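You operate a simulated robot arm through the tools that you are given. There is no shell and no other tool.

You run a simulated robot arm. Do the job below in one go: nothing can be reset, and whatever is moved stays where it is left.

JOB
Shut the red knob on the bar, then vent the empty flasks on red P3 and blue P2.
Fine: both valves go back to SHUT; the frozen flask stays shut off under vacuum; all three stay hanging.

Only the result counts: the job must be done as asked and must still hold three seconds after the hand-in. Knocking over, shifting, dropping, spilling or breaking anything else fails it.

ROBOT AND FRAMES
A 7-joint arm with a two-finger parallel gripper, fixed in place. Base frame: the origin is on the floor under the middle of its stand, x ahead of it, y to its left, z up; the work surface is at about z = 860. Readings come in mm, degrees, newtons and seconds.
It reaches about 1479 mm from its shoulder. Its first joint turns from -166.0 to 166.0 degrees. Payload 4.4 kg.
The tool frame sits at the grasp point between the pads (the TCP): z along the fingers, y along the line on which they close. The tips reach 23 mm beyond it. Largest opening 94 mm; finger width 38, thickness 10; the body of the gripper, 54 by 96 mm, starts 39 mm behind the TCP.
Orientation is told as [roll, pitch, yaw] about the base's x, y, z axes, in that order, counted from this pose: with the fingers straight down and closing along the base's y, the tool's x points along the base's -x, its y along +y and its z along -z.

CONTROLS
- The arm moves only by the tool move_arm. Its argument "motion" is a list of rows, each a list of 7 numbers: the closure, from 0 (fully open) to 1 (shut), then the shift along the tool's x, y, z in units of 400 mm (1.0 is 400 mm), then the turn, a rotation vector about the tool's x, y, z in units of 120 degrees (1.0 is 120 degrees). In form: [[grip, dx, dy, dz, rx, ry, rz], ...]. A call has 1 to 20 rows; each row is the pose to reach, as a shift and turn from the pose commanded when the call began, along the tool's axes at that moment. A call with a number of a shift or a turn outside -1 to 1 is refused whole. Each row takes 0.2 s and may step no farther than 50 mm and 8.6 degrees from the row before; otherwise, or with a gripper value out of range, the whole call is refused. A pose out of reach is approached as far as the arm can. The call stops where the force on the tool passes 40 N (or 10 N more than at its start, if that is more) or the arm is blocked; 0.2 s more then pass. Each finger travels about 72 mm/s and halts on what it meets, pressing with about 40 N; the grip force reading is that of the motor and also rises with nothing between the fingers. The clock runs only during rows and for 0.2 s after the last one: add rows that repeat a pose to give the fingers time. It gives the time, the measured TCP pose, the force on the tool (base axes), the opening and the grip force at its end, in the units of the frame above (readings bear some noise), with the torque about the TCP (base axes, N m) and any sound that the robot's microphone picked up.
- Cameras (640 x 400 px; columns grow to the right, rows downward): "scene" is fixed at [50.8, 500.6, 1727.3]; the picture's right is [-0.20, -0.98, 0.00], its down [-0.35, 0.07, -0.94] and it looks along [0.92, -0.19, -0.35] (base axes); focal length 345 px, centre (320, 200). "wrist" rides on the gripper at [86, 16, -74] in the tool frame; the picture's right is [-0.18, 0.98, 0.00], its down [-0.58, -0.11, -0.81] and it looks along [-0.79, -0.15, 0.59] (tool axes); focal length 243 px, centre (320, 200).
- get_image(camera): a new picture of that camera. No time passes.
- measure_at(camera, pixels): there is no depth. For up to 12 entries [column, row, z] of the newest picture of that camera ("zoom" is the newest enlarged one), the place [x, y] in the base frame at which the ray of that pixel passes the height z, good to about 3 mm. No time passes.
- zoom(camera, box): a new picture of the part [left, top, right, bottom] of that camera's present view, enlarged. No time passes.
- hand_in(): hands the job in; it is judged then, once.

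Open the gripper and draw the arm clear of the work before you hand the job in, unless the task says otherwise.

The tools are called after "Request:" as name(argument=value, ...) on one line, values as JSON. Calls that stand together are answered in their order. move_arm: Moves the arm, as the interface text tells. Its arguments: {"type":"object","properties":{"motion":{"type":"array"}},"required":["motion"]} The other tools are called the same way: get_image (camera) takes a picture; measure_at (camera, pixels) gives the place at which the rays of pixels pass given heights; zoom (camera, box) takes an enlarged picture of a part of a camera's view; hand_in () hands the job in.

At the start:

```text
time_s: 0.0
tcp_pos: [836.6, -204.2, 1447.5]
tool_rot: [0.0, 0.0, 0.0]
wrist_force: [-0.2, 0.6, -0.7]
moment: [0.01, -0.01, -0.03]
gripper_width: 93.9
grip_force: 0.0
```

scene: 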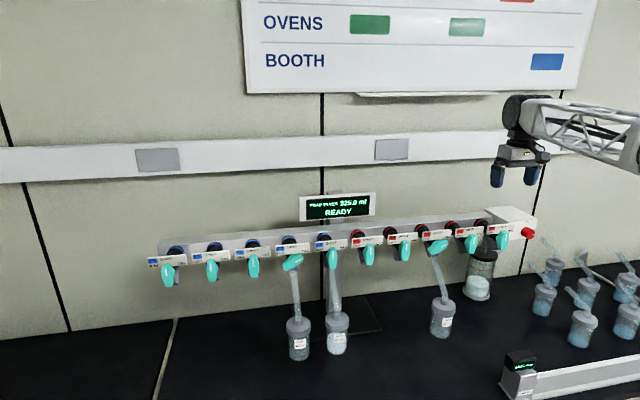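
wrist: 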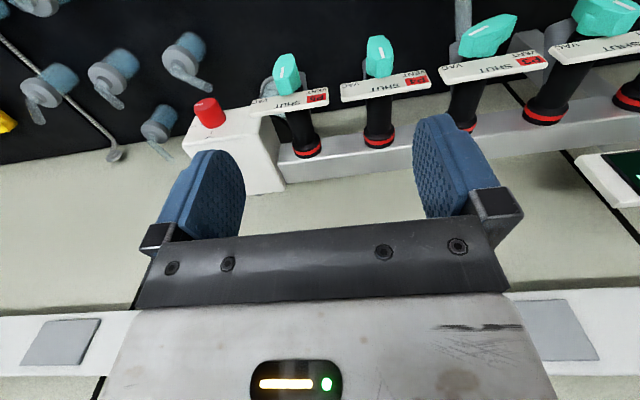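

I start by looking closely at the manifold in the scene picture (ports at columns 150-510, rows 235-290) and the red knob near (527,232).

Request:
zoom(camera="scene", box=[340, 190, 560, 340])

Request:
zoom(camera="scene", box=[140, 190, 360, 370])

Request:
zoom(camera="wrist", box=[180, 0, 640, 200])

```text
2.67 times, centred on (450, 265) of scene
```

zoom: 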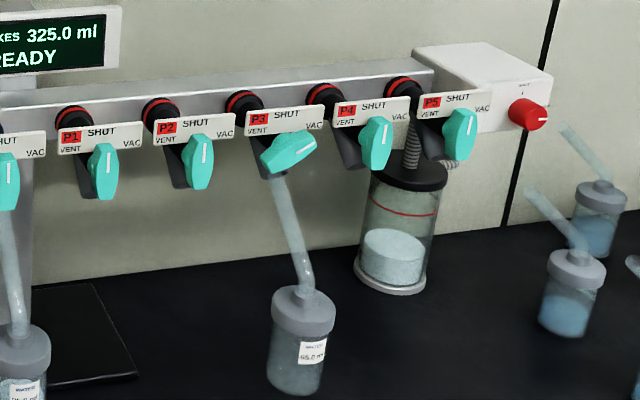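

```text
2.22 times, centred on (250, 280) of scene
```

zoom: 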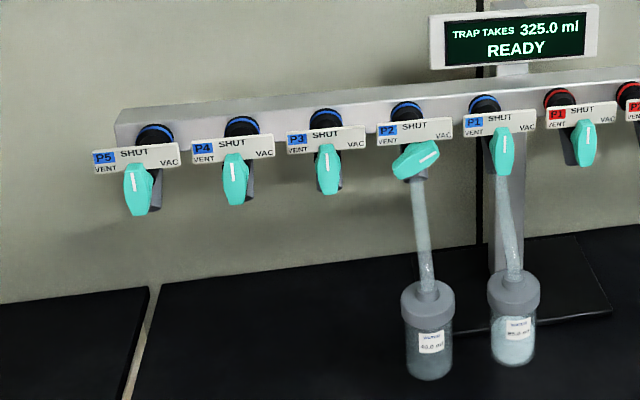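

```text
1.39 times, centred on (410, 100) of wrist
```

zoom: 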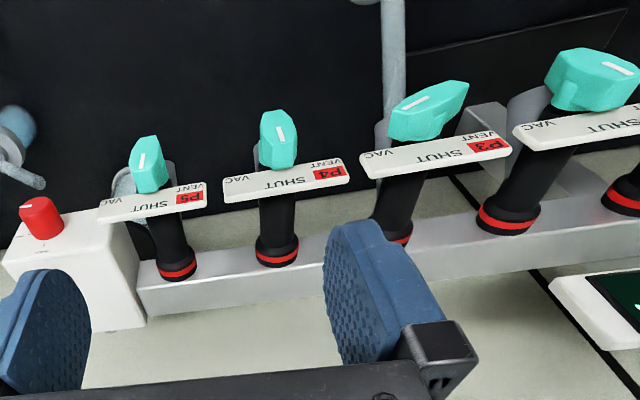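

The valve handles stand out from the bar towards the arm; red P3 and blue P2 point right to VAC, blue P1 is upright at SHUT. I zoom further on the red knob and each of the handles to read their states, and the display.

Request:
zoom(camera="scene", box=[490, 200, 554, 240])

Request:
zoom(camera="scene", box=[400, 215, 480, 265])

Request:
zoom(camera="scene", box=[265, 225, 345, 275])

Request:
zoom(camera="wrist", box=[180, 70, 260, 120])

Request:
zoom(camera="scene", box=[280, 180, 400, 255])

Request:
measure_at(camera="scene", pixels=[[527, 232, 1238], [502.5, 240, 1236], [471, 243, 1236], [436, 247, 1236], [404, 250, 1236], [369, 254, 1236], [332, 257, 1236], [292, 262, 1236], [252, 265, 1236], [212, 269, 1236], [168, 274, 1236]])

```text
10.00 times, centred on (522, 220) of scene
```

zoom: 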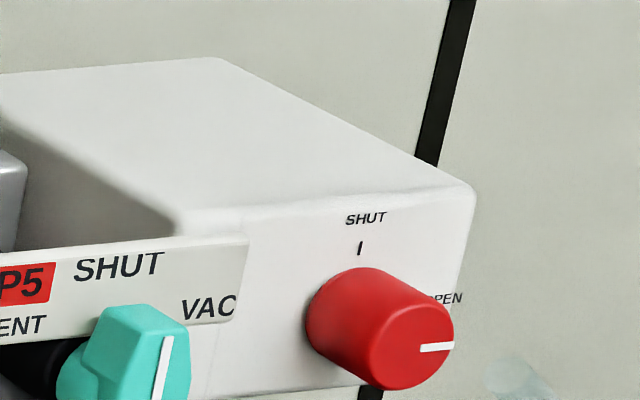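

```text
8.00 times, centred on (440, 240) of scene
```

zoom: 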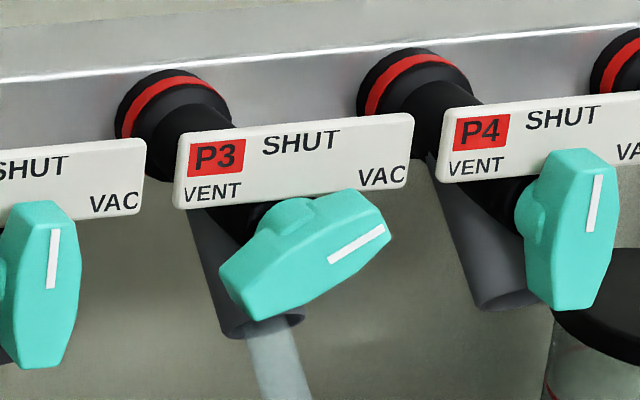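

```text
8.00 times, centred on (305, 250) of scene
```

zoom: 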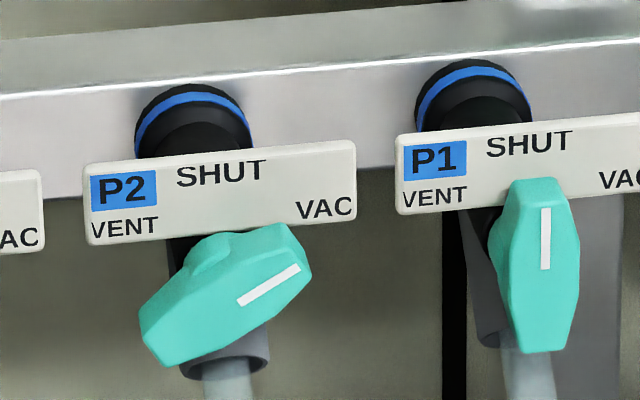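

```text
8.00 times, centred on (220, 95) of wrist
```

zoom: 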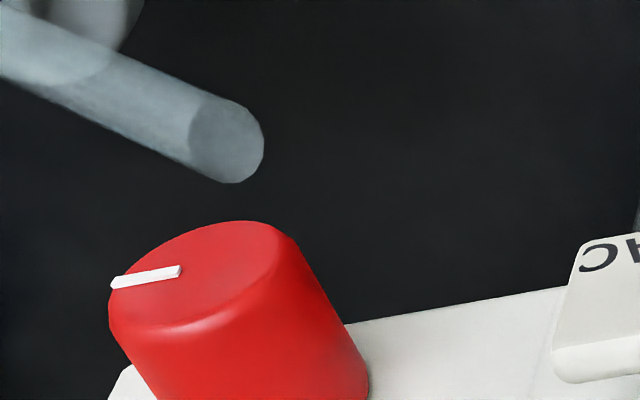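

```text
5.33 times, centred on (340, 218) of scene
```

zoom: 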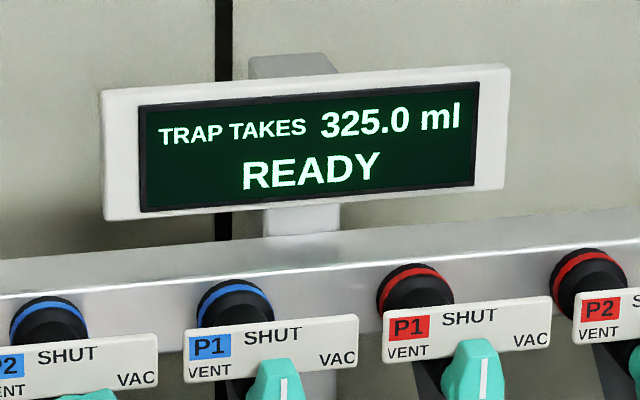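

```text
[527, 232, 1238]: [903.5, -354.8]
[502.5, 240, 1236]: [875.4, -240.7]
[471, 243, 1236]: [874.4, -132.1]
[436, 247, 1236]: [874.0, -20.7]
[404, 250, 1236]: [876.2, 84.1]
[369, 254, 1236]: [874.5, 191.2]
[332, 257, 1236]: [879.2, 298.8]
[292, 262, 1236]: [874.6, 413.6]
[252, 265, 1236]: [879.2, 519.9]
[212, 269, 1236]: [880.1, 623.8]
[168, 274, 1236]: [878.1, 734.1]
```

All valve handles sit at about x 876, z 1236 with ~108 mm pitch (red P3 y≈-21, blue P2 y≈414), the red knob at about (905,-357,1238) points to OPEN (right) with SHUT up. I pull back in x and tilt the tool so that the fingers point forward (+x).

Request:
move_arm(motion=[[0, 0.03, 0, 0, 0, -0.0625, 0], [0, 0.06, 0, 0, 0, -0.125, 0], [0, 0.09, 0, 0, 0, -0.1875, 0], [0, 0.12, 0, 0, 0, -0.25, 0], [0, 0.15, 0, 0, 0, -0.3125, 0], [0, 0.18, 0, 0, 0, -0.375, 0], [0, 0.21, 0, 0, 0, -0.4375, 0], [0, 0.24, 0, 0, 0, -0.5, 0], [0, 0.27, 0, 0, 0, -0.5625, 0], [0, 0.3, 0, 0, 0, -0.625, 0], [0, 0.33, 0, 0, 0, -0.6875, 0], [0, 0.36, 0, 0, 0, -0.75, 0]])

```text
time_s: 2.6
tcp_pos: [689.8, -203.5, 1456.2]
tool_rot: [-160.5, -89.4, 160.5]
wrist_force: [-1.9, 1.1, 5.3]
moment: [-0.03, 0.36, -0.03]
gripper_width: 94.2
grip_force: 0.1
```

The tool is now horizontal near x 690. I take both pictures to check the pose and what the wrist sees.

Request:
get_image(camera="wrist")

Request:
get_image(camera="scene")

```text
taken
```

wrist: 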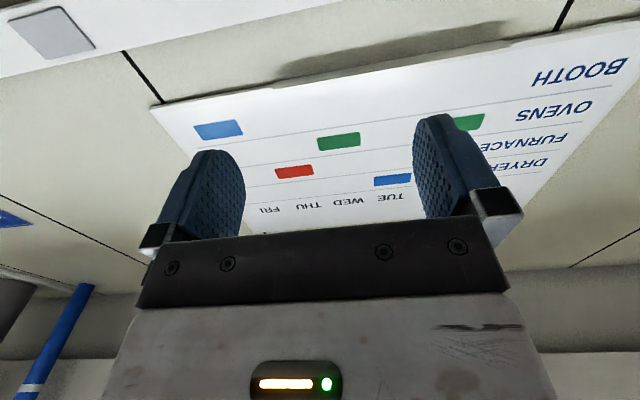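

```text
taken
```

scene: 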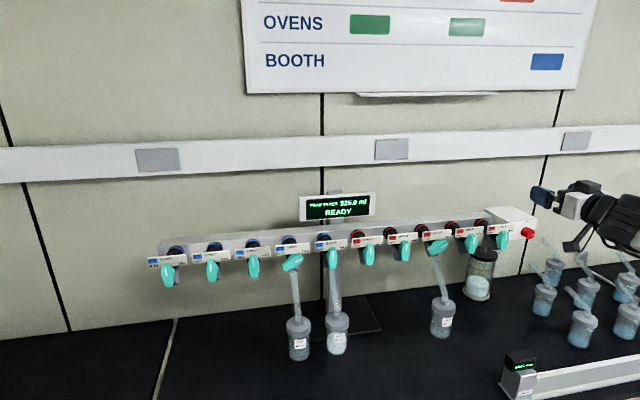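

The wrist camera now sits below the fingers and looks up. I go down and right to line up in front of the red knob at standoff, with the fingers still open.

Request:
move_arm(motion=[[0, 0.075, -0.055, 0, 0, -0.0, 0], [0, 0.15, -0.11, 0, 0, 0, 0], [0, 0.225, -0.165, 0, 0, 0, 0], [0, 0.3, -0.22, 0, 0, 0, 0], [0, 0.375, -0.275, 0, 0, 0, 0], [0, 0.45, -0.33, 0, 0, 0, 0], [0, 0.524, -0.3825, 0, 0, 0, 0], [0, 0.524, -0.3825, 0.08, 0, 0, 0], [0, 0.524, -0.3825, 0.16, 0, 0, 0], [0, 0.524, -0.3825, 0.23, 0, 0, 0], [0, 0.524, -0.3825, 0.23, 0, 0, 0], [0, 0.524, -0.3825, 0.23, 0, 0, 0]])

Request:
get_image(camera="wrist")

Request:
get_image(camera="scene")

```text
time_s: 5.2
tcp_pos: [785.3, -357.1, 1237.7]
tool_rot: [104.6, -90.0, -104.7]
wrist_force: [0.0, -0.5, 0.9]
moment: [0.01, -0.04, -0.02]
gripper_width: 94.0
grip_force: 0.0
```

```text
taken
```

wrist: 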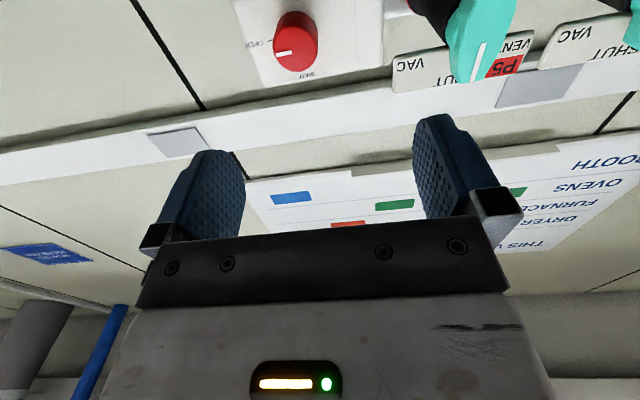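

```text
taken
```

scene: 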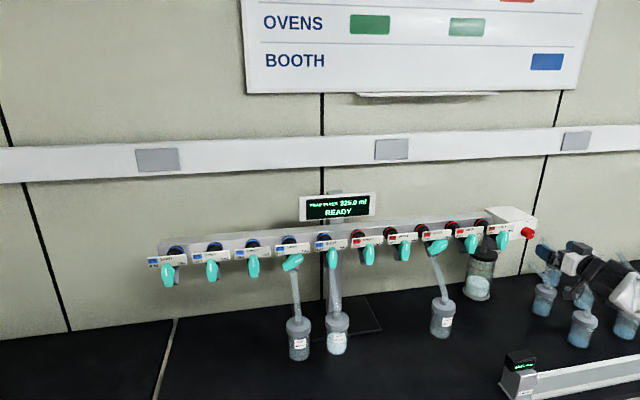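

The pose settled to within 1 mm. I zoom on the knob at (295,42) in the wrist view and on the P5 plate/handle beside it to triangulate them with the scene view.

Request:
zoom(camera="wrist", box=[230, 0, 358, 80])

Request:
zoom(camera="wrist", box=[390, 0, 550, 100])

Request:
zoom(camera="scene", box=[470, 210, 550, 260])

```text
5.00 times, centred on (294, 40) of wrist
```

zoom: 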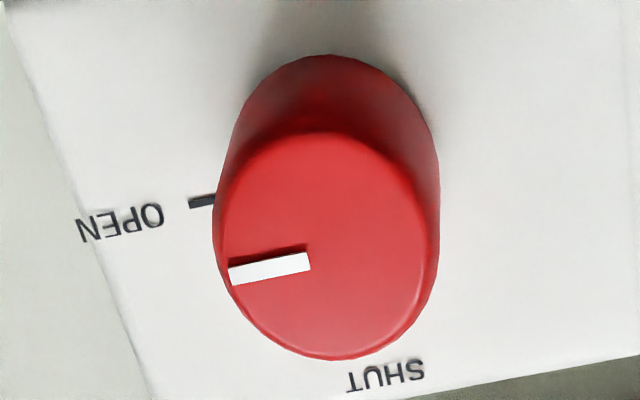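

```text
4.00 times, centred on (470, 50) of wrist
```

zoom: 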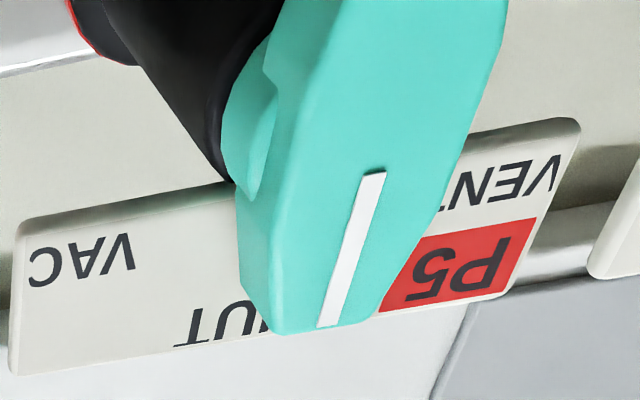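

```text
8.00 times, centred on (510, 235) of scene
```

zoom: 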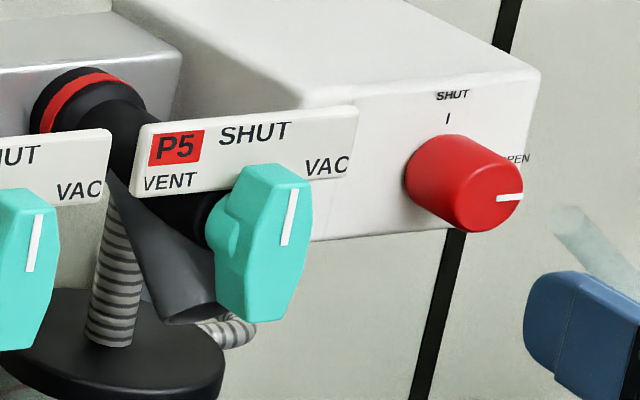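

I measure the knob's front-face centre (wrist (295.4,49), scene (531,234)) at several heights in both cameras to intersect the rays, plus features of the P5 handle and plate.

Request:
measure_at(camera="wrist", pixels=[[295.4, 49, 1220], [295.4, 49, 1235], [295.4, 49, 1250], [297.4, 33, 1235], [297.4, 33, 1250]])

Request:
measure_at(camera="scene", pixels=[[531.2, 234.1, 1220], [531.2, 234.1, 1235], [531.2, 234.1, 1250], [525.4, 232.2, 1235], [525.4, 232.2, 1250]])

```text
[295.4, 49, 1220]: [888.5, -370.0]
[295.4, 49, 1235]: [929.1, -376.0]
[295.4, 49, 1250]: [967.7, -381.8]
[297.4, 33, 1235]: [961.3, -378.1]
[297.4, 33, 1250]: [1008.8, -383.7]
```

```text
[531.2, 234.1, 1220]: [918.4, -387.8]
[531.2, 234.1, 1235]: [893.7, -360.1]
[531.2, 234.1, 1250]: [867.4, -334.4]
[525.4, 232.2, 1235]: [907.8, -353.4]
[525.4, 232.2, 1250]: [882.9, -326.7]
```

The knob front centre resolves to about (907,-374,1227) with its base near (926,-374,1224). I do the same for the P5 handle pointer line and plate corners to learn the handle's depth, height and tilt.

Request:
measure_at(camera="wrist", pixels=[[471.25, 81.25, 1230], [471.25, 81.25, 1260], [484.5, 43.25, 1215], [484.5, 43.25, 1245], [393, 93, 1250], [393, 93, 1280], [516.3, 73.8, 1250], [516.3, 73.8, 1280], [534.5, 30, 1230], [534.5, 30, 1260], [395, 55.5, 1230], [395, 55.5, 1260]])

Request:
measure_at(camera="scene", pixels=[[506.6, 233.75, 1230], [506.6, 233.75, 1260], [505.5, 240.6, 1215], [505.5, 240.6, 1245], [514.75, 223.5, 1250], [514.75, 223.5, 1280], [487.1, 225.9, 1250], [487.1, 225.9, 1280], [486.5, 234.4, 1230], [486.5, 234.4, 1260], [513.4, 232.5, 1230], [513.4, 232.5, 1260]])

```text
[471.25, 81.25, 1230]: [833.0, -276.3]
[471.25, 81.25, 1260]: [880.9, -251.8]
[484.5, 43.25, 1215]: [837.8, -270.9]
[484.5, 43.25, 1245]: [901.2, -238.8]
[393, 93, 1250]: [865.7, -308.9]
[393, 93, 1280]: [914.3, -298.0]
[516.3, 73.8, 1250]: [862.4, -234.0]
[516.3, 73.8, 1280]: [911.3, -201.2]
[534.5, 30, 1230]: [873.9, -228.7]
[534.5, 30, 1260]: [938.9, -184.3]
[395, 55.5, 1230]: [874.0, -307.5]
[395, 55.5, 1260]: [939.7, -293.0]
```

```text
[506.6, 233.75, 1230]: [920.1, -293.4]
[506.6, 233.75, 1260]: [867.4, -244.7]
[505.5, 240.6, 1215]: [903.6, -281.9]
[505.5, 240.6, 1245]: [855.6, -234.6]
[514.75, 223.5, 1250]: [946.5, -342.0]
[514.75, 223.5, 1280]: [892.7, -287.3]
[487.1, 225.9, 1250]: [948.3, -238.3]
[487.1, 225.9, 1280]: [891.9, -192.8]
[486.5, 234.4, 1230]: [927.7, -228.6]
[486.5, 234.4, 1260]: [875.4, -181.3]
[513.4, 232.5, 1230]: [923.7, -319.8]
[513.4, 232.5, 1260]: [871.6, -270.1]
```

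Handle P5's front face is at x≈875, vertical, pointer line at y≈-253; plates are at x≈903 (z 1243–1274), so finger tips must stay short of about x 898 there. Now I measure the box face (SHUT text: wrist (307.4,75.4), scene (526.6,221.9)) to know the knob's depth limit, and P3/P4 centres in the scene.

Request:
measure_at(camera="wrist", pixels=[[307.4, 75.4, 1240], [307.4, 75.4, 1270], [270.4, 40.4, 1220], [270.4, 40.4, 1240]])

Request:
measure_at(camera="scene", pixels=[[526.6, 221.9, 1240], [526.6, 221.9, 1270], [438.1, 248.75, 1220], [438.1, 248.75, 1235], [472.9, 243.75, 1220], [472.9, 243.75, 1235]])

```text
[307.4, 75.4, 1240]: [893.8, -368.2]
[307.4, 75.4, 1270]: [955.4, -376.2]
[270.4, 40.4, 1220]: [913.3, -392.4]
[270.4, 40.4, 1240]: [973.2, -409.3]
```

```text
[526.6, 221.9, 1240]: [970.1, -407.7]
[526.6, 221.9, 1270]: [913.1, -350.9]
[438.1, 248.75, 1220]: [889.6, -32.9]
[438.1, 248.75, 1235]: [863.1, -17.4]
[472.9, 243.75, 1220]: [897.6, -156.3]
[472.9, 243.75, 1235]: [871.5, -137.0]
```

The box face is at x≈933 and the knob axis at about y -372.5, z 1226.5. I line up on that axis, roll the tool +45°, and narrow the fingers to ~60 mm, still at standoff.

Request:
move_arm(motion=[[0.1, 0.005, -0.006, 0, 0, 0, 0.0625], [0.2, 0.01, -0.012, 0, 0, 0, 0.125], [0.3, 0.015, -0.018, 0, 0, 0, 0.1875], [0.35, 0.02, -0.025, 0, 0, 0, 0.25], [0.35, 0.025, -0.032, 0, 0, 0, 0.3125], [0.35, 0.0285, -0.0383, 0, 0, 0, 0.375], [0.35, 0.0285, -0.0383, 0, 0, 0, 0.375], [0.35, 0.0285, -0.0383, 0, 0, 0, 0.375]])

Request:
get_image(camera="wrist")

Request:
get_image(camera="scene")

```text
time_s: 7.0
tcp_pos: [784.8, -372.6, 1227.4]
tool_rot: [90.0, -45.0, -90.0]
wrist_force: [-0.5, -0.5, -0.5]
moment: [-0.04, 0.02, 0.03]
gripper_width: 61.1
grip_force: 0.1
```

```text
taken
```

wrist: 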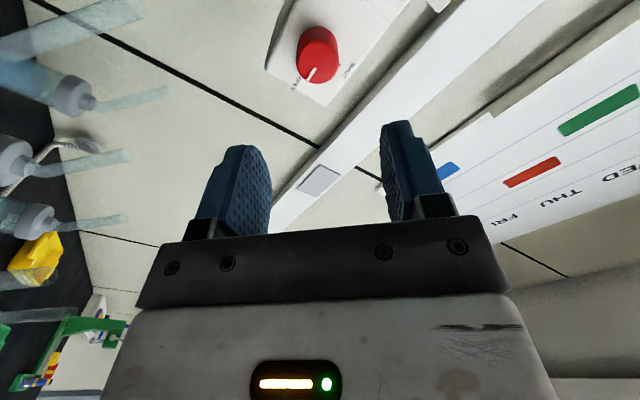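

```text
taken
```

scene: 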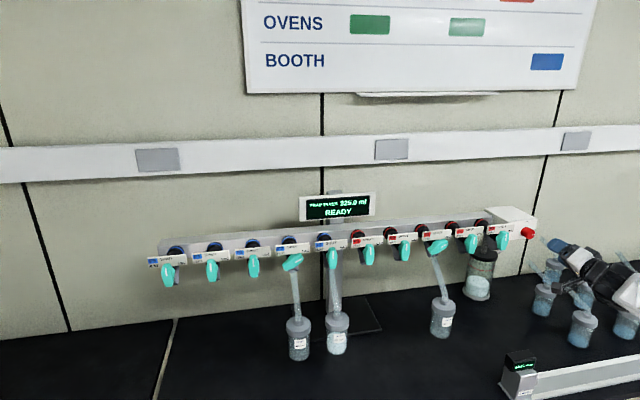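

The roll worked. If aligned, the knob's front centre should project at about (320,60) in this wrist picture; I zoom to check.

Request:
zoom(camera="wrist", box=[256, 15, 384, 95])

```text
5.00 times, centred on (320, 55) of wrist
```

zoom: 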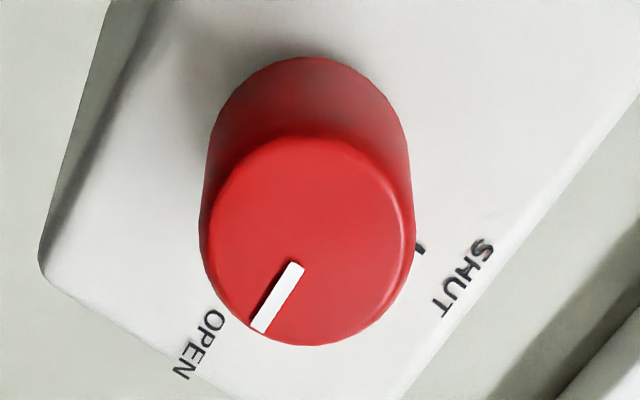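

The knob front centre is at (317.6,63), only ~2 mm off in tool y. I correct that and advance so the tips straddle the knob with ~8 mm to spare before the box face.

Request:
move_arm(motion=[[0.35, 0, -0.0045, 0.06, 0, 0, 0], [0.35, 0, -0.0045, 0.12, 0, 0, 0], [0.35, 0, -0.0045, 0.18, 0, 0, 0], [0.35, 0, -0.0045, 0.22, 0, 0, 0], [0.35, 0, -0.0045, 0.25, 0, 0, 0], [0.35, 0, -0.0045, 0.275, 0, 0, 0], [0.35, 0, -0.0045, 0.29, 0, 0, 0], [0.35, 0, -0.0045, 0.29, 0, 0, 0], [0.35, 0, -0.0045, 0.29, 0, 0, 0]])

Request:
get_image(camera="wrist")

Request:
zoom(camera="scene", box=[480, 200, 576, 260])

```text
time_s: 9.0
tcp_pos: [901.4, -374.7, 1225.8]
tool_rot: [90.0, -44.9, -90.0]
wrist_force: [0.3, -0.5, -1.6]
moment: [-0.01, -0.03, -0.01]
gripper_width: 61.1
grip_force: 0.0
```

```text
taken
```

wrist: 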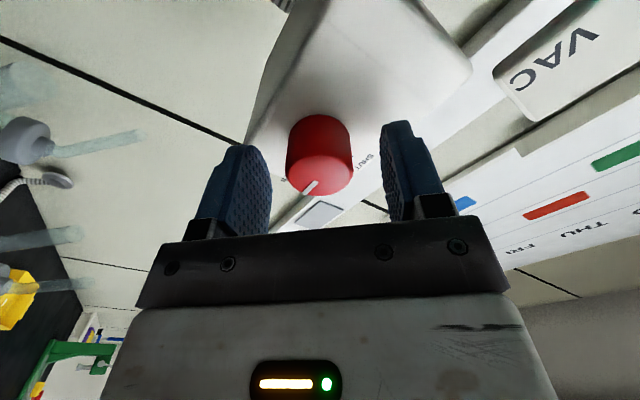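

```text
6.67 times, centred on (528, 230) of scene
```

zoom: 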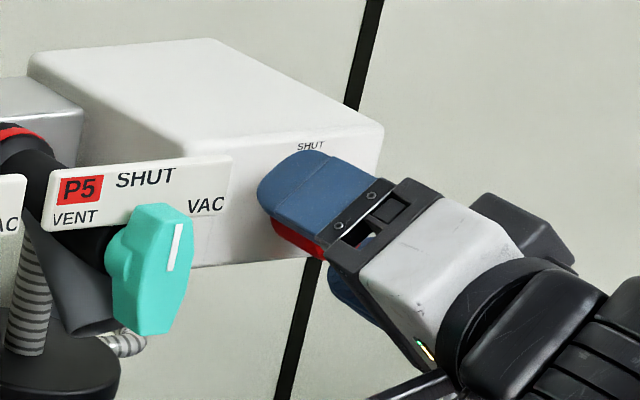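

The fingers straddle the knob ((320,155) in the wrist view) centred between the pads. I close on it and hold.

Request:
move_arm(motion=[[0.5, 0, 0, 0, 0, 0, 0], [0.65, 0, 0, 0, 0, 0, 0], [0.8, 0, 0, 0, 0, 0, 0], [1, 0, 0, 0, 0, 0, 0], [1, 0, 0, 0, 0, 0, 0]])

```text
time_s: 10.2
tcp_pos: [900.9, -373.6, 1224.6]
tool_rot: [89.9, -45.0, -90.0]
wrist_force: [-1.3, -7.3, -5.0]
moment: [0.0, -0.33, 0.23]
gripper_width: 33.8
grip_force: 45.2
```

The knob is gripped (33.8 mm wide, 45 N). I turn it counter-clockwise 90° (tool rz −), from OPEN to SHUT.

Request:
move_arm(motion=[[1, 0, -0.002, 0, 0, 0, -0.0625], [1, 0, -0.002, 0, 0, 0, -0.125], [1, 0, -0.002, 0, 0, 0, -0.1875], [1, 0, -0.002, 0, 0, 0, -0.25], [1, 0, -0.002, 0, 0, 0, -0.3125], [1, 0, -0.002, 0, 0, 0, -0.375], [1, 0, -0.002, 0, 0, 0, -0.4375], [1, 0, -0.002, 0, 0, 0, -0.5], [1, 0, -0.002, 0, 0, 0, -0.5625], [1, 0, -0.002, 0, 0, 0, -0.625], [1, 0, -0.002, 0, 0, 0, -0.6875], [1, 0, -0.002, 0, 0, 0, -0.75], [1, 0, -0.002, 0, 0, 0, -0.75]])

Request:
get_image(camera="wrist")

Request:
zoom(camera="scene", box=[480, 200, 576, 260])

```text
time_s: 13.0
tcp_pos: [902.2, -375.2, 1226.3]
tool_rot: [-89.9, -44.9, 89.8]
wrist_force: [-0.9, -10.9, 2.2]
moment: [0.19, 0.52, -0.32]
gripper_width: 33.6
grip_force: 45.1
stopped in row 13: the force on the tool passed its limit at 41 N (the readings are from after the stop); the commanded pose is now the measured one
```

```text
taken
```

wrist: 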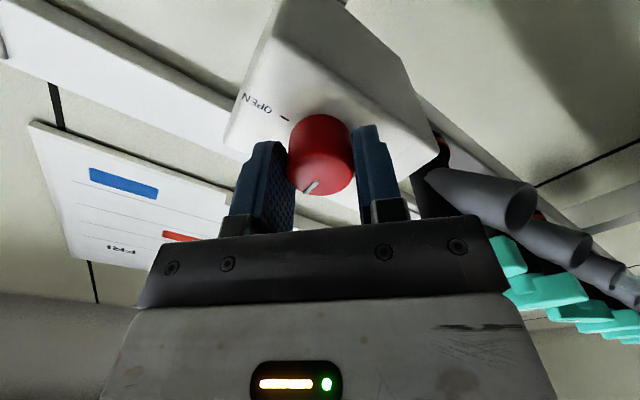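

```text
6.67 times, centred on (528, 230) of scene
```

zoom: 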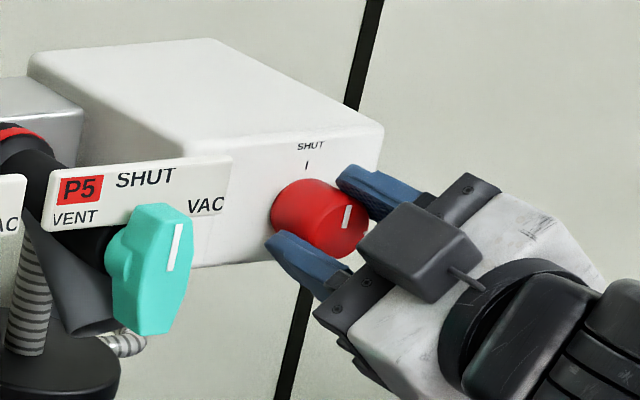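

The knob's mark now points up to SHUT (no slip in the wrist view). I open the fingers gently and back straight off, then check the mark.

Request:
move_arm(motion=[[0.6, 0, 0, 0, 0, 0, 0], [0.45, 0, 0, 0, 0, 0, 0], [0.35, 0, 0, 0, 0, 0, 0], [0.35, 0, 0, 0, 0, 0, 0], [0.35, 0, 0, -0.03, 0, 0, 0], [0.35, 0, 0, -0.08, 0, 0, 0], [0.35, 0, 0, -0.15, 0, 0, 0], [0.35, 0, 0, -0.22, 0, 0, 0], [0.35, 0, 0, -0.3, 0, 0, 0], [0.35, 0, 0, -0.3, 0, 0, 0]])

Request:
zoom(camera="scene", box=[490, 200, 554, 240])

Request:
get_image(camera="wrist")

Request:
zoom(camera="scene", box=[280, 180, 400, 255])

```text
time_s: 15.2
tcp_pos: [782.4, -374.0, 1226.3]
tool_rot: [-90.0, -44.9, 90.0]
wrist_force: [0.3, -0.2, 0.1]
moment: [0.0, 0.02, -0.01]
gripper_width: 61.1
grip_force: 0.1
```

```text
10.00 times, centred on (522, 220) of scene
```

zoom: 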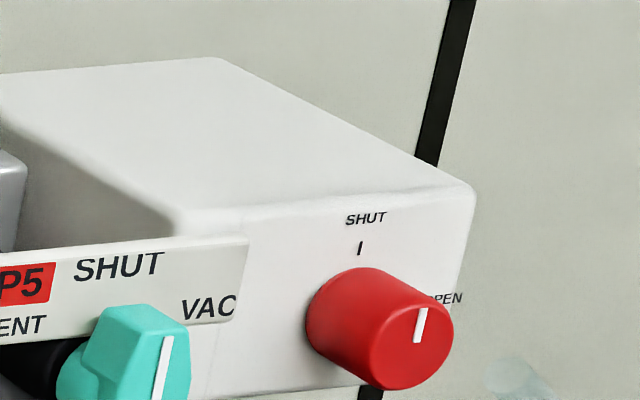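

```text
taken
```

wrist: 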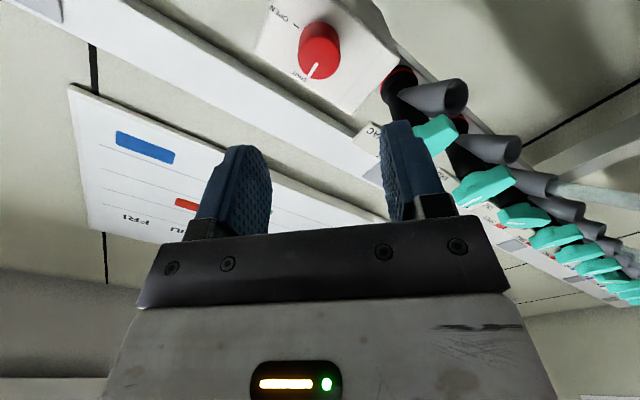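

```text
5.33 times, centred on (340, 218) of scene
```

zoom: 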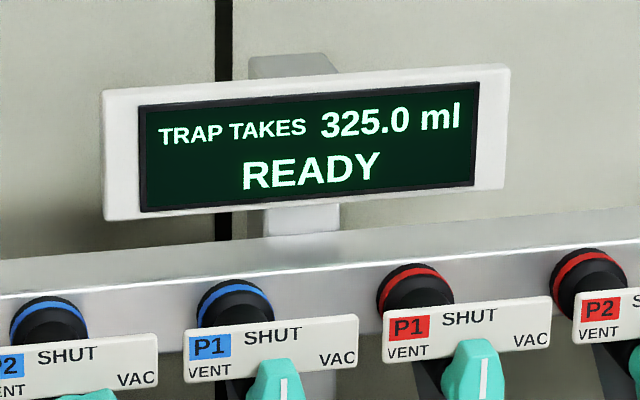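

The knob mark points up at SHUT in the scene view. I verify it in the wrist zoom too before moving to red P3.

Request:
zoom(camera="wrist", box=[256, 15, 384, 95])

```text
5.00 times, centred on (320, 55) of wrist
```

zoom: 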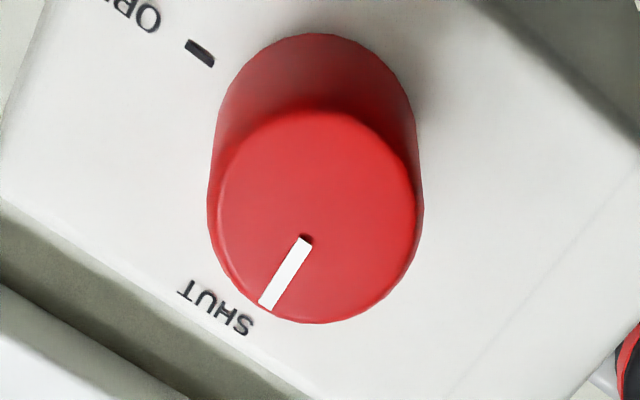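

The knob is confirmed at SHUT. I now travel at standoff (x≈782) to red P3 (y≈-30) while rolling to +60° so the pads will lie along the handle's long sides.

Request:
move_arm(motion=[[0.35, -0.0437, 0.0432, 0, 0, 0, 0.0625], [0.35, -0.0874, 0.0864, 0, 0, 0, 0.125], [0.35, -0.1311, 0.1295, 0, 0, 0, 0.1875], [0.35, -0.1749, 0.1727, 0, 0, 0, 0.25], [0.35, -0.2186, 0.2159, 0, 0, 0, 0.3125], [0.35, -0.2623, 0.2591, 0, 0, 0, 0.375], [0.35, -0.306, 0.3023, 0, 0, 0, 0.4375], [0.35, -0.3497, 0.3454, 0, 0, 0, 0.5], [0.35, -0.3934, 0.3886, 0, 0, 0, 0.5625], [0.35, -0.4371, 0.4318, 0, 0, 0, 0.625], [0.35, -0.4809, 0.475, 0, 0, 0, 0.6875], [0.35, -0.5246, 0.5181, 0, 0, 0, 0.75], [0.35, -0.5683, 0.5613, 0, 0, 0, 0.8125], [0.35, -0.612, 0.6045, 0, 0, 0, 0.875], [0.35, -0.612, 0.6045, 0, 0, 0, 0.875], [0.35, -0.612, 0.6045, 0, 0, 0, 0.875]])

Request:
get_image(camera="wrist")

Request:
get_image(camera="scene")

```text
time_s: 18.6
tcp_pos: [777.7, -35.8, 1227.0]
tool_rot: [89.8, -30.1, -89.4]
wrist_force: [-0.3, 0.1, 0.1]
moment: [-0.01, 0.03, 0.01]
gripper_width: 61.0
grip_force: 0.0
out of reach, approached as far as the arm can: row 14, 15, 16
```

```text
taken
```

wrist: 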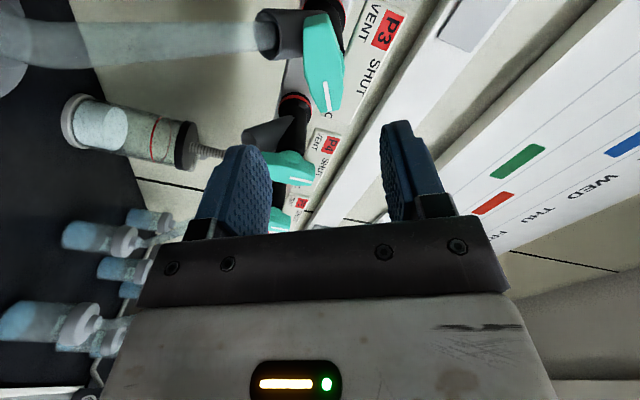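

```text
taken
```

scene: 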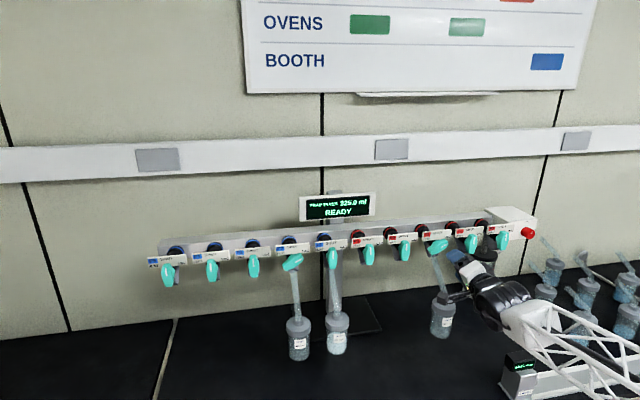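

The arm reports a joint limit near roll +60° here (it stopped ~6 mm short, at y -35.8). I zoom on P3's handle in this wrist view ((322,60)) to locate its axis precisely.

Request:
zoom(camera="wrist", box=[230, 0, 422, 120])

Request:
zoom(camera="scene", box=[400, 215, 480, 265])

```text
3.33 times, centred on (326, 60) of wrist
```

zoom: 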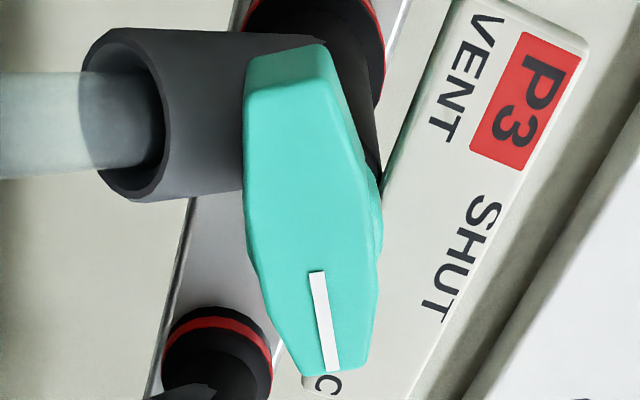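

```text
8.00 times, centred on (440, 240) of scene
```

zoom: 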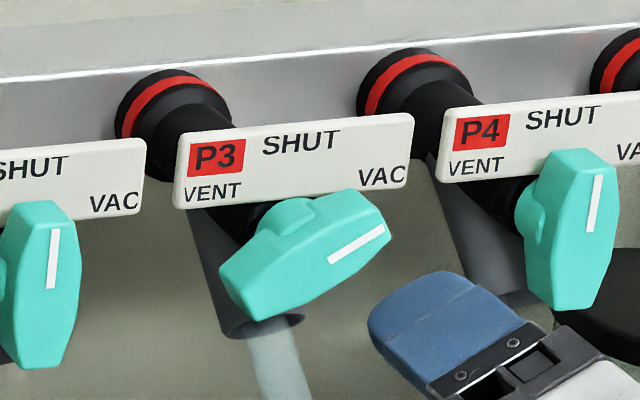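

P3's axis resolves to about y -31.7, z 1228 and its pointer is ~60–62° clockwise (VAC), aligned with the pads. I centre on it and advance to x≈830 to see whether the joint limit persists.

Request:
move_arm(motion=[[0.35, 0.004, 0.0035, 0.02, 0, 0, 0], [0.35, 0.0075, 0.0072, 0.05, 0, 0, 0], [0.35, 0.0075, 0.0072, 0.09, 0, 0, 0], [0.35, 0.0075, 0.0072, 0.13, 0, 0, 0], [0.35, 0.0075, 0.0072, 0.13, 0, 0, 0], [0.35, 0.0075, 0.0072, 0.13, 0, 0, 0]])

Request:
get_image(camera="wrist")

Request:
get_image(camera="scene")

```text
time_s: 20.0
tcp_pos: [830.3, -39.2, 1229.4]
tool_rot: [89.8, -30.1, -89.4]
wrist_force: [0.0, 0.2, -1.0]
moment: [0.02, -0.02, -0.01]
gripper_width: 61.0
grip_force: 0.0
out of reach, approached as far as the arm can: row 2, 3, 4, 5, 6
```

```text
taken
```

wrist: 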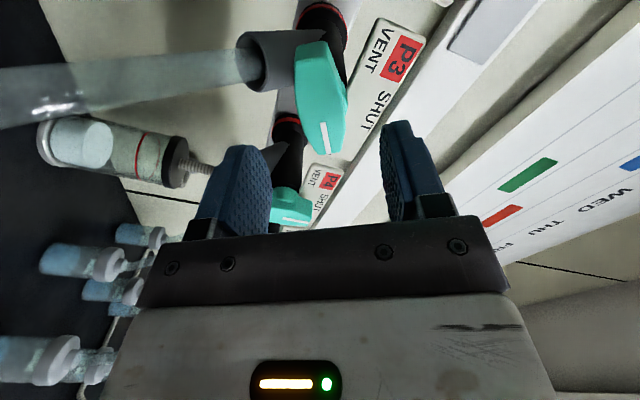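

```text
taken
```

scene: 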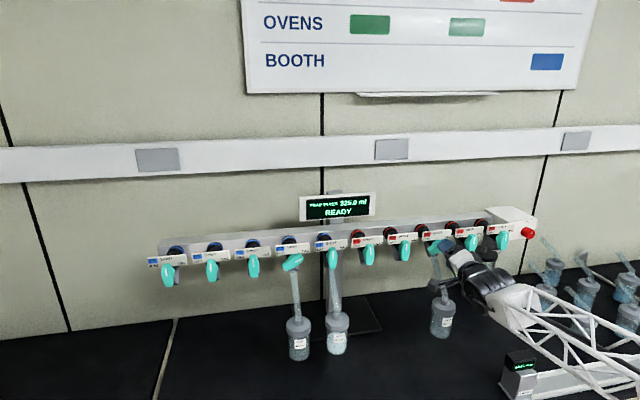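

The limit persists at roll +60 (y stuck at -39), so I use the flipped grip: roll the other way, by −180°, to roll −120 with the camera above. I back off first and do the first 112° of the turn.

Request:
move_arm(motion=[[0.35, 0, 0, -0.04, 0, 0, -0.0625], [0.35, 0.004, 0.002, -0.08, 0, 0, -0.125], [0.35, 0.009, 0.003, -0.12, 0, 0, -0.1875], [0.35, 0.018, 0.006, -0.125, 0, 0, -0.25], [0.35, 0.018, 0.006, -0.125, 0, 0, -0.3125], [0.35, 0.018, 0.006, -0.125, 0, 0, -0.375], [0.35, 0.018, 0.006, -0.125, 0, 0, -0.4375], [0.35, 0.018, 0.006, -0.125, 0, 0, -0.5], [0.35, 0.018, 0.006, -0.125, 0, 0, -0.5625], [0.35, 0.018, 0.006, -0.125, 0, 0, -0.625], [0.35, 0.018, 0.006, -0.125, 0, 0, -0.6875], [0.35, 0.018, 0.006, -0.125, 0, 0, -0.75], [0.35, 0.018, 0.006, -0.125, 0, 0, -0.8125], [0.35, 0.018, 0.006, -0.125, 0, 0, -0.875], [0.35, 0.018, 0.006, -0.125, 0, 0, -0.9375], [0.35, 0.018, 0.006, -0.125, 0, 0, -1.0], [0.35, 0.018, 0.006, -0.125, 0, 0, -1.0]])

```text
time_s: 23.6
tcp_pos: [773.5, -55.3, 1290.3]
tool_rot: [-84.6, -30.4, 89.0]
wrist_force: [-0.8, -0.5, 0.3]
moment: [0.0, -0.03, 0.0]
gripper_width: 60.8
grip_force: 0.1
out of reach, approached as far as the arm can: row 4, 5, 6, 7, 8, 9, 10, 11, 12, 13, 14, 15, 16, 17
```

Rows 4+ were out of reach and the tool drifted (z 1290, y -55), still clear of everything. I look at both cameras to understand the arm's posture.

Request:
get_image(camera="scene")

Request:
get_image(camera="wrist")

Request:
zoom(camera="scene", box=[400, 200, 640, 400])

```text
taken
```

scene: 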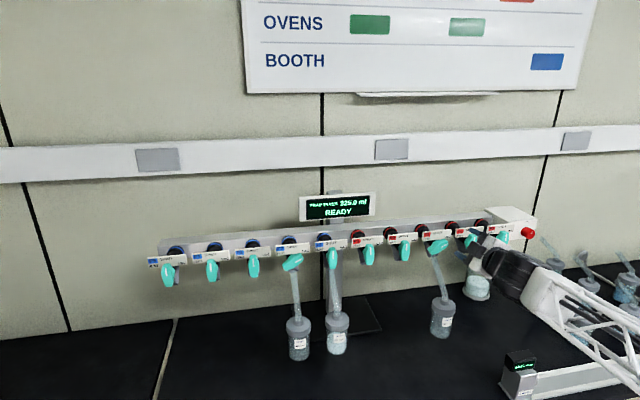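

```text
taken
```

wrist: 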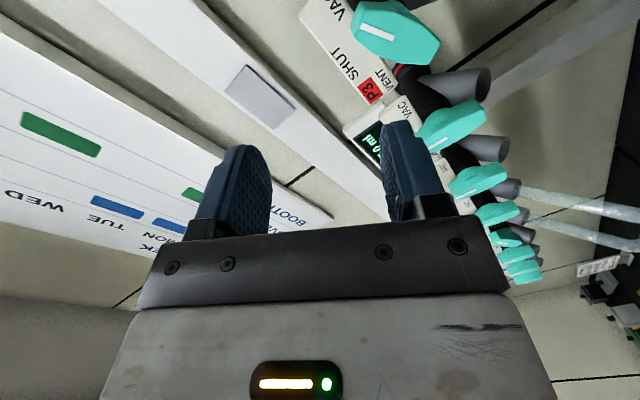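

```text
2.00 times, centred on (520, 300) of scene
```

zoom: 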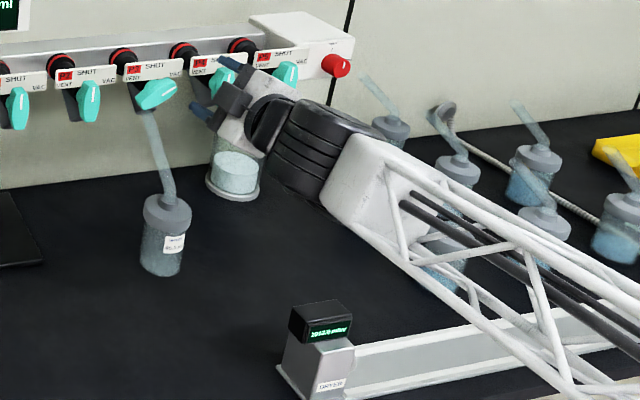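

The forearm is nearly in line with the tool and slopes down towards it, so I suspect the wrist pitch limit at this short radius and low height. I go up ~70 mm and forward ~70 mm while rolling back to 0, where the arm should be freer.

Request:
move_arm(motion=[[0.35, -0.03, -0.05, 0, 0, 0, 0.06], [0.35, -0.06, -0.1, 0, 0, 0, 0.12], [0.35, -0.0875, -0.1516, 0.02, 0, 0, 0.18], [0.35, -0.0875, -0.1516, 0.05, 0, 0, 0.24], [0.35, -0.0875, -0.1516, 0.08, 0, 0, 0.3], [0.35, -0.0875, -0.1516, 0.11, 0, 0, 0.36], [0.35, -0.0875, -0.1516, 0.14, 0, 0, 0.42], [0.35, -0.0875, -0.1516, 0.175, 0, 0, 0.48], [0.35, -0.0875, -0.1516, 0.175, 0, 0, 0.5], [0.35, -0.0875, -0.1516, 0.175, 0, 0, 0.5], [0.35, -0.0875, -0.1516, 0.175, 0, 0, 0.5]])

```text
time_s: 26.0
tcp_pos: [851.2, -29.7, 1297.3]
tool_rot: [-71.0, -89.8, 71.0]
wrist_force: [-0.1, 1.2, -0.7]
moment: [-0.02, -0.03, 0.02]
gripper_width: 61.4
grip_force: 0.1
out of reach, approached as far as the arm can: row 1, 2, 3, 4, 5, 6
```

Rows 7 onward are in reach again at (851,-30,1297). I hold still a moment to see where the arm settles, then look.

Request:
move_arm(motion=[[0.35, 0, 0, 0, 0, 0, 0], [0.35, 0, 0, 0, 0, 0, 0], [0.35, 0, 0, 0, 0, 0, 0]])

Request:
get_image(camera="scene")

Request:
get_image(camera="wrist")

```text
time_s: 26.8
tcp_pos: [850.6, -29.9, 1298.5]
tool_rot: [-75.5, -89.8, 75.4]
wrist_force: [0.1, 0.1, 0.1]
moment: [0.02, -0.01, 0.01]
gripper_width: 61.1
grip_force: 0.1
```

```text
taken
```

scene: 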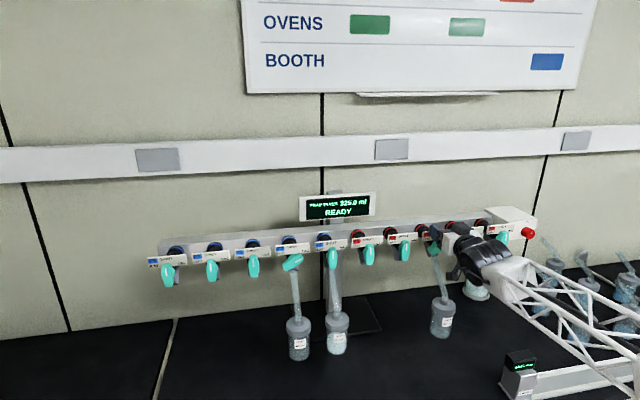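

```text
taken
```

wrist: 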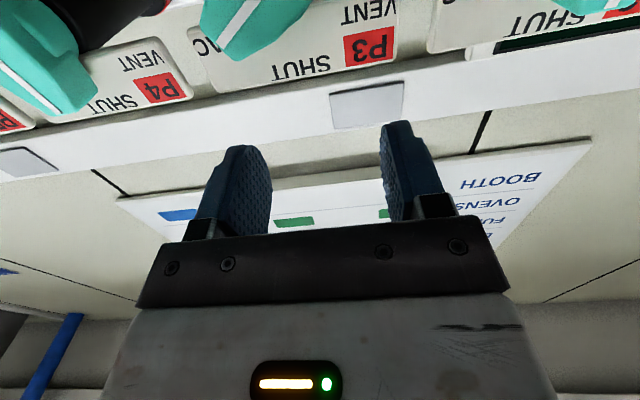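

Settled at (850.6,-29.9,1298.5), in reach. I now test going down to z≈1228 at x≈845 (tips just short of the handle front) with the fingers fully open.

Request:
move_arm(motion=[[0.2, 0, -0.002, -0.01, 0, 0, 0], [0.1, 0.03, -0.005, -0.015, 0, 0, 0], [0, 0.06, -0.005, -0.015, 0, 0, 0], [0, 0.09, -0.005, -0.015, 0, 0, 0], [0, 0.12, -0.005, -0.015, 0, 0, 0], [0, 0.15, -0.005, -0.015, 0, 0, 0], [0, 0.175, -0.005, -0.015, 0, 0, 0], [0, 0.175, -0.005, -0.015, 0, 0, 0], [0, 0.175, -0.005, -0.015, 0, 0, 0]])

Request:
get_image(camera="wrist")

```text
time_s: 28.8
tcp_pos: [845.7, -39.0, 1229.5]
tool_rot: [-30.0, -89.8, 30.7]
wrist_force: [-0.6, -0.3, -0.7]
moment: [-0.04, -0.02, -0.03]
gripper_width: 93.9
grip_force: 0.1
out of reach, approached as far as the arm can: row 6, 7, 8, 9
```

```text
taken
```

wrist: 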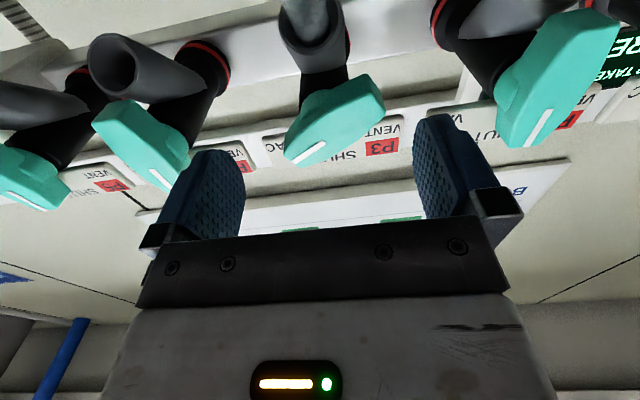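

At z 1229 the arm again can't pass y≈-39, which fits a wrist-bend limit with the forearm coming from the right. A small yaw of the tool toward +y should relieve it; I try 3° in place.

Request:
move_arm(motion=[[0, 0, 0, 0, -0.0125, 0, 0], [0, 0, 0, 0, -0.025, 0, 0], [0, 0, 0, 0, -0.025, 0, 0], [0, 0, 0, 0, -0.025, 0, 0]])

```text
time_s: 29.8
tcp_pos: [844.8, -40.3, 1230.5]
tool_rot: [-71.9, -89.8, 74.9]
wrist_force: [0.0, 0.4, -0.5]
moment: [0.01, -0.01, 0.03]
gripper_width: 93.8
grip_force: 0.1
```

No limit warning now with the 3° yaw. I shift +8.6 mm in y and −2.5 mm in z to reach P3's axis.

Request:
move_arm(motion=[[0, 0.003, 0.01, 0, 0, 0, 0], [0, 0.006, 0.0215, 0, 0, 0, 0], [0, 0.006, 0.0215, 0, 0, 0, 0], [0, 0.006, 0.0215, 0, 0, 0, 0]])

```text
time_s: 30.8
tcp_pos: [844.5, -29.7, 1228.5]
tool_rot: [-71.9, -89.9, 74.9]
wrist_force: [0.1, -0.3, 0.5]
moment: [0.03, 0.0, -0.01]
gripper_width: 93.9
grip_force: 0.0
```

Now at P3's axis (y -29.7, z 1228.5) within reach. I roll +60° in place (tips ~7 mm short of the handle) to align with the VAC position and check the limit.

Request:
move_arm(motion=[[0, 0, -0.001, -0.005, 0, 0, 0.0625], [0, 0, -0.003, -0.005, 0, 0, 0.125], [0, 0, -0.004, -0.005, 0, 0, 0.1875], [0, 0, -0.005, -0.005, 0, 0, 0.25], [0, 0, -0.005, -0.005, 0, 0, 0.3125], [0, 0, -0.005, -0.005, 0, 0, 0.375], [0, 0, -0.005, -0.005, 0, 0, 0.4375], [0, 0, -0.005, -0.005, 0, 0, 0.5], [0, 0, -0.005, -0.005, 0, 0, 0.5], [0, 0, -0.005, -0.005, 0, 0, 0.5]])

Request:
get_image(camera="wrist")

Request:
get_image(camera="scene")

```text
time_s: 33.0
tcp_pos: [842.6, -32.4, 1227.9]
tool_rot: [90.0, -30.0, -87.1]
wrist_force: [-0.1, -0.4, 0.1]
moment: [0.02, 0.02, 0.02]
gripper_width: 93.9
grip_force: 0.0
```

```text
taken
```

wrist: 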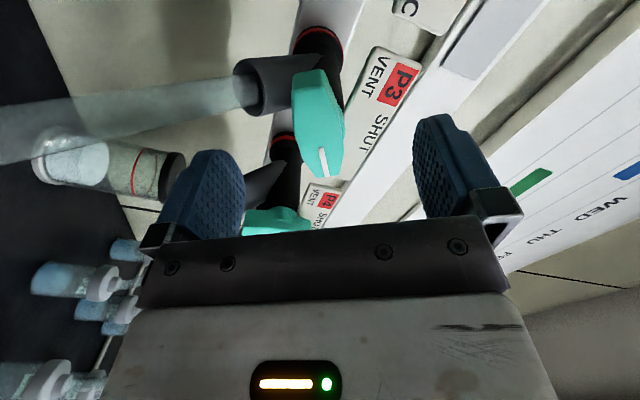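

```text
taken
```

scene: 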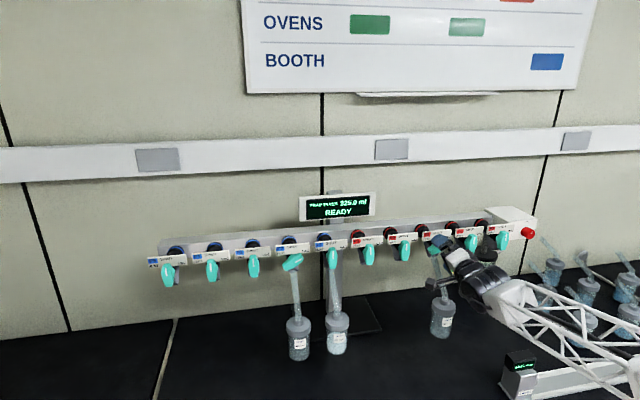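

With the 3° yaw the roll to +60° is within reach. I zoom on the handle (around (318,120)) to centre the grip.

Request:
zoom(camera="wrist", box=[240, 60, 400, 190])

```text
3.08 times, centred on (320, 125) of wrist
```

zoom: 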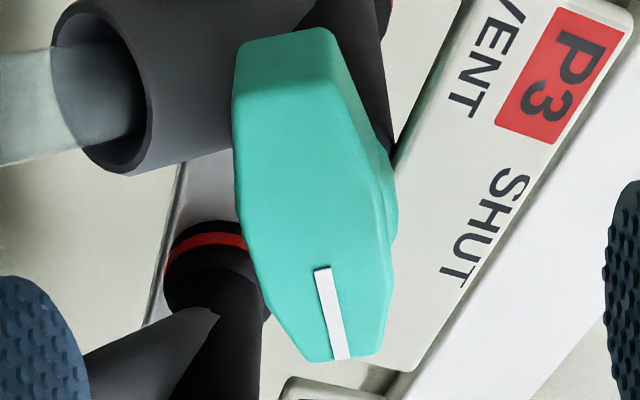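

Roll alignment looks right. I triangulate P3's pointer ends from this wrist view and the scene view to confirm the face depth before inserting the fingers.

Request:
measure_at(camera="wrist", pixels=[[321, 147.1, 1220], [321, 147.1, 1235], [321, 147.1, 1250], [326.8, 177, 1230], [326.8, 177, 1245], [326.8, 177, 1260]])

Request:
measure_at(camera="scene", pixels=[[441.25, 247.5, 1220], [441.25, 247.5, 1235], [441.25, 247.5, 1250], [447.9, 243.6, 1230], [447.9, 243.6, 1245], [447.9, 243.6, 1260]])

```text
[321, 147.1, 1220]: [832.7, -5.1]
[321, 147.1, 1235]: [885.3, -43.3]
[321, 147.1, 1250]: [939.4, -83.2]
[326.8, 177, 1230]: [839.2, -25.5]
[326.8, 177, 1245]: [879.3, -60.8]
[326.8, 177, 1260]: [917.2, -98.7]
```

```text
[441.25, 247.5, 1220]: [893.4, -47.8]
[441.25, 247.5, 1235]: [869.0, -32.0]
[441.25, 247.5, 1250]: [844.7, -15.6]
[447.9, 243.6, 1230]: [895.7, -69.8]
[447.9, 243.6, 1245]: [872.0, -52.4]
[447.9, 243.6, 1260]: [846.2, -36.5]
```

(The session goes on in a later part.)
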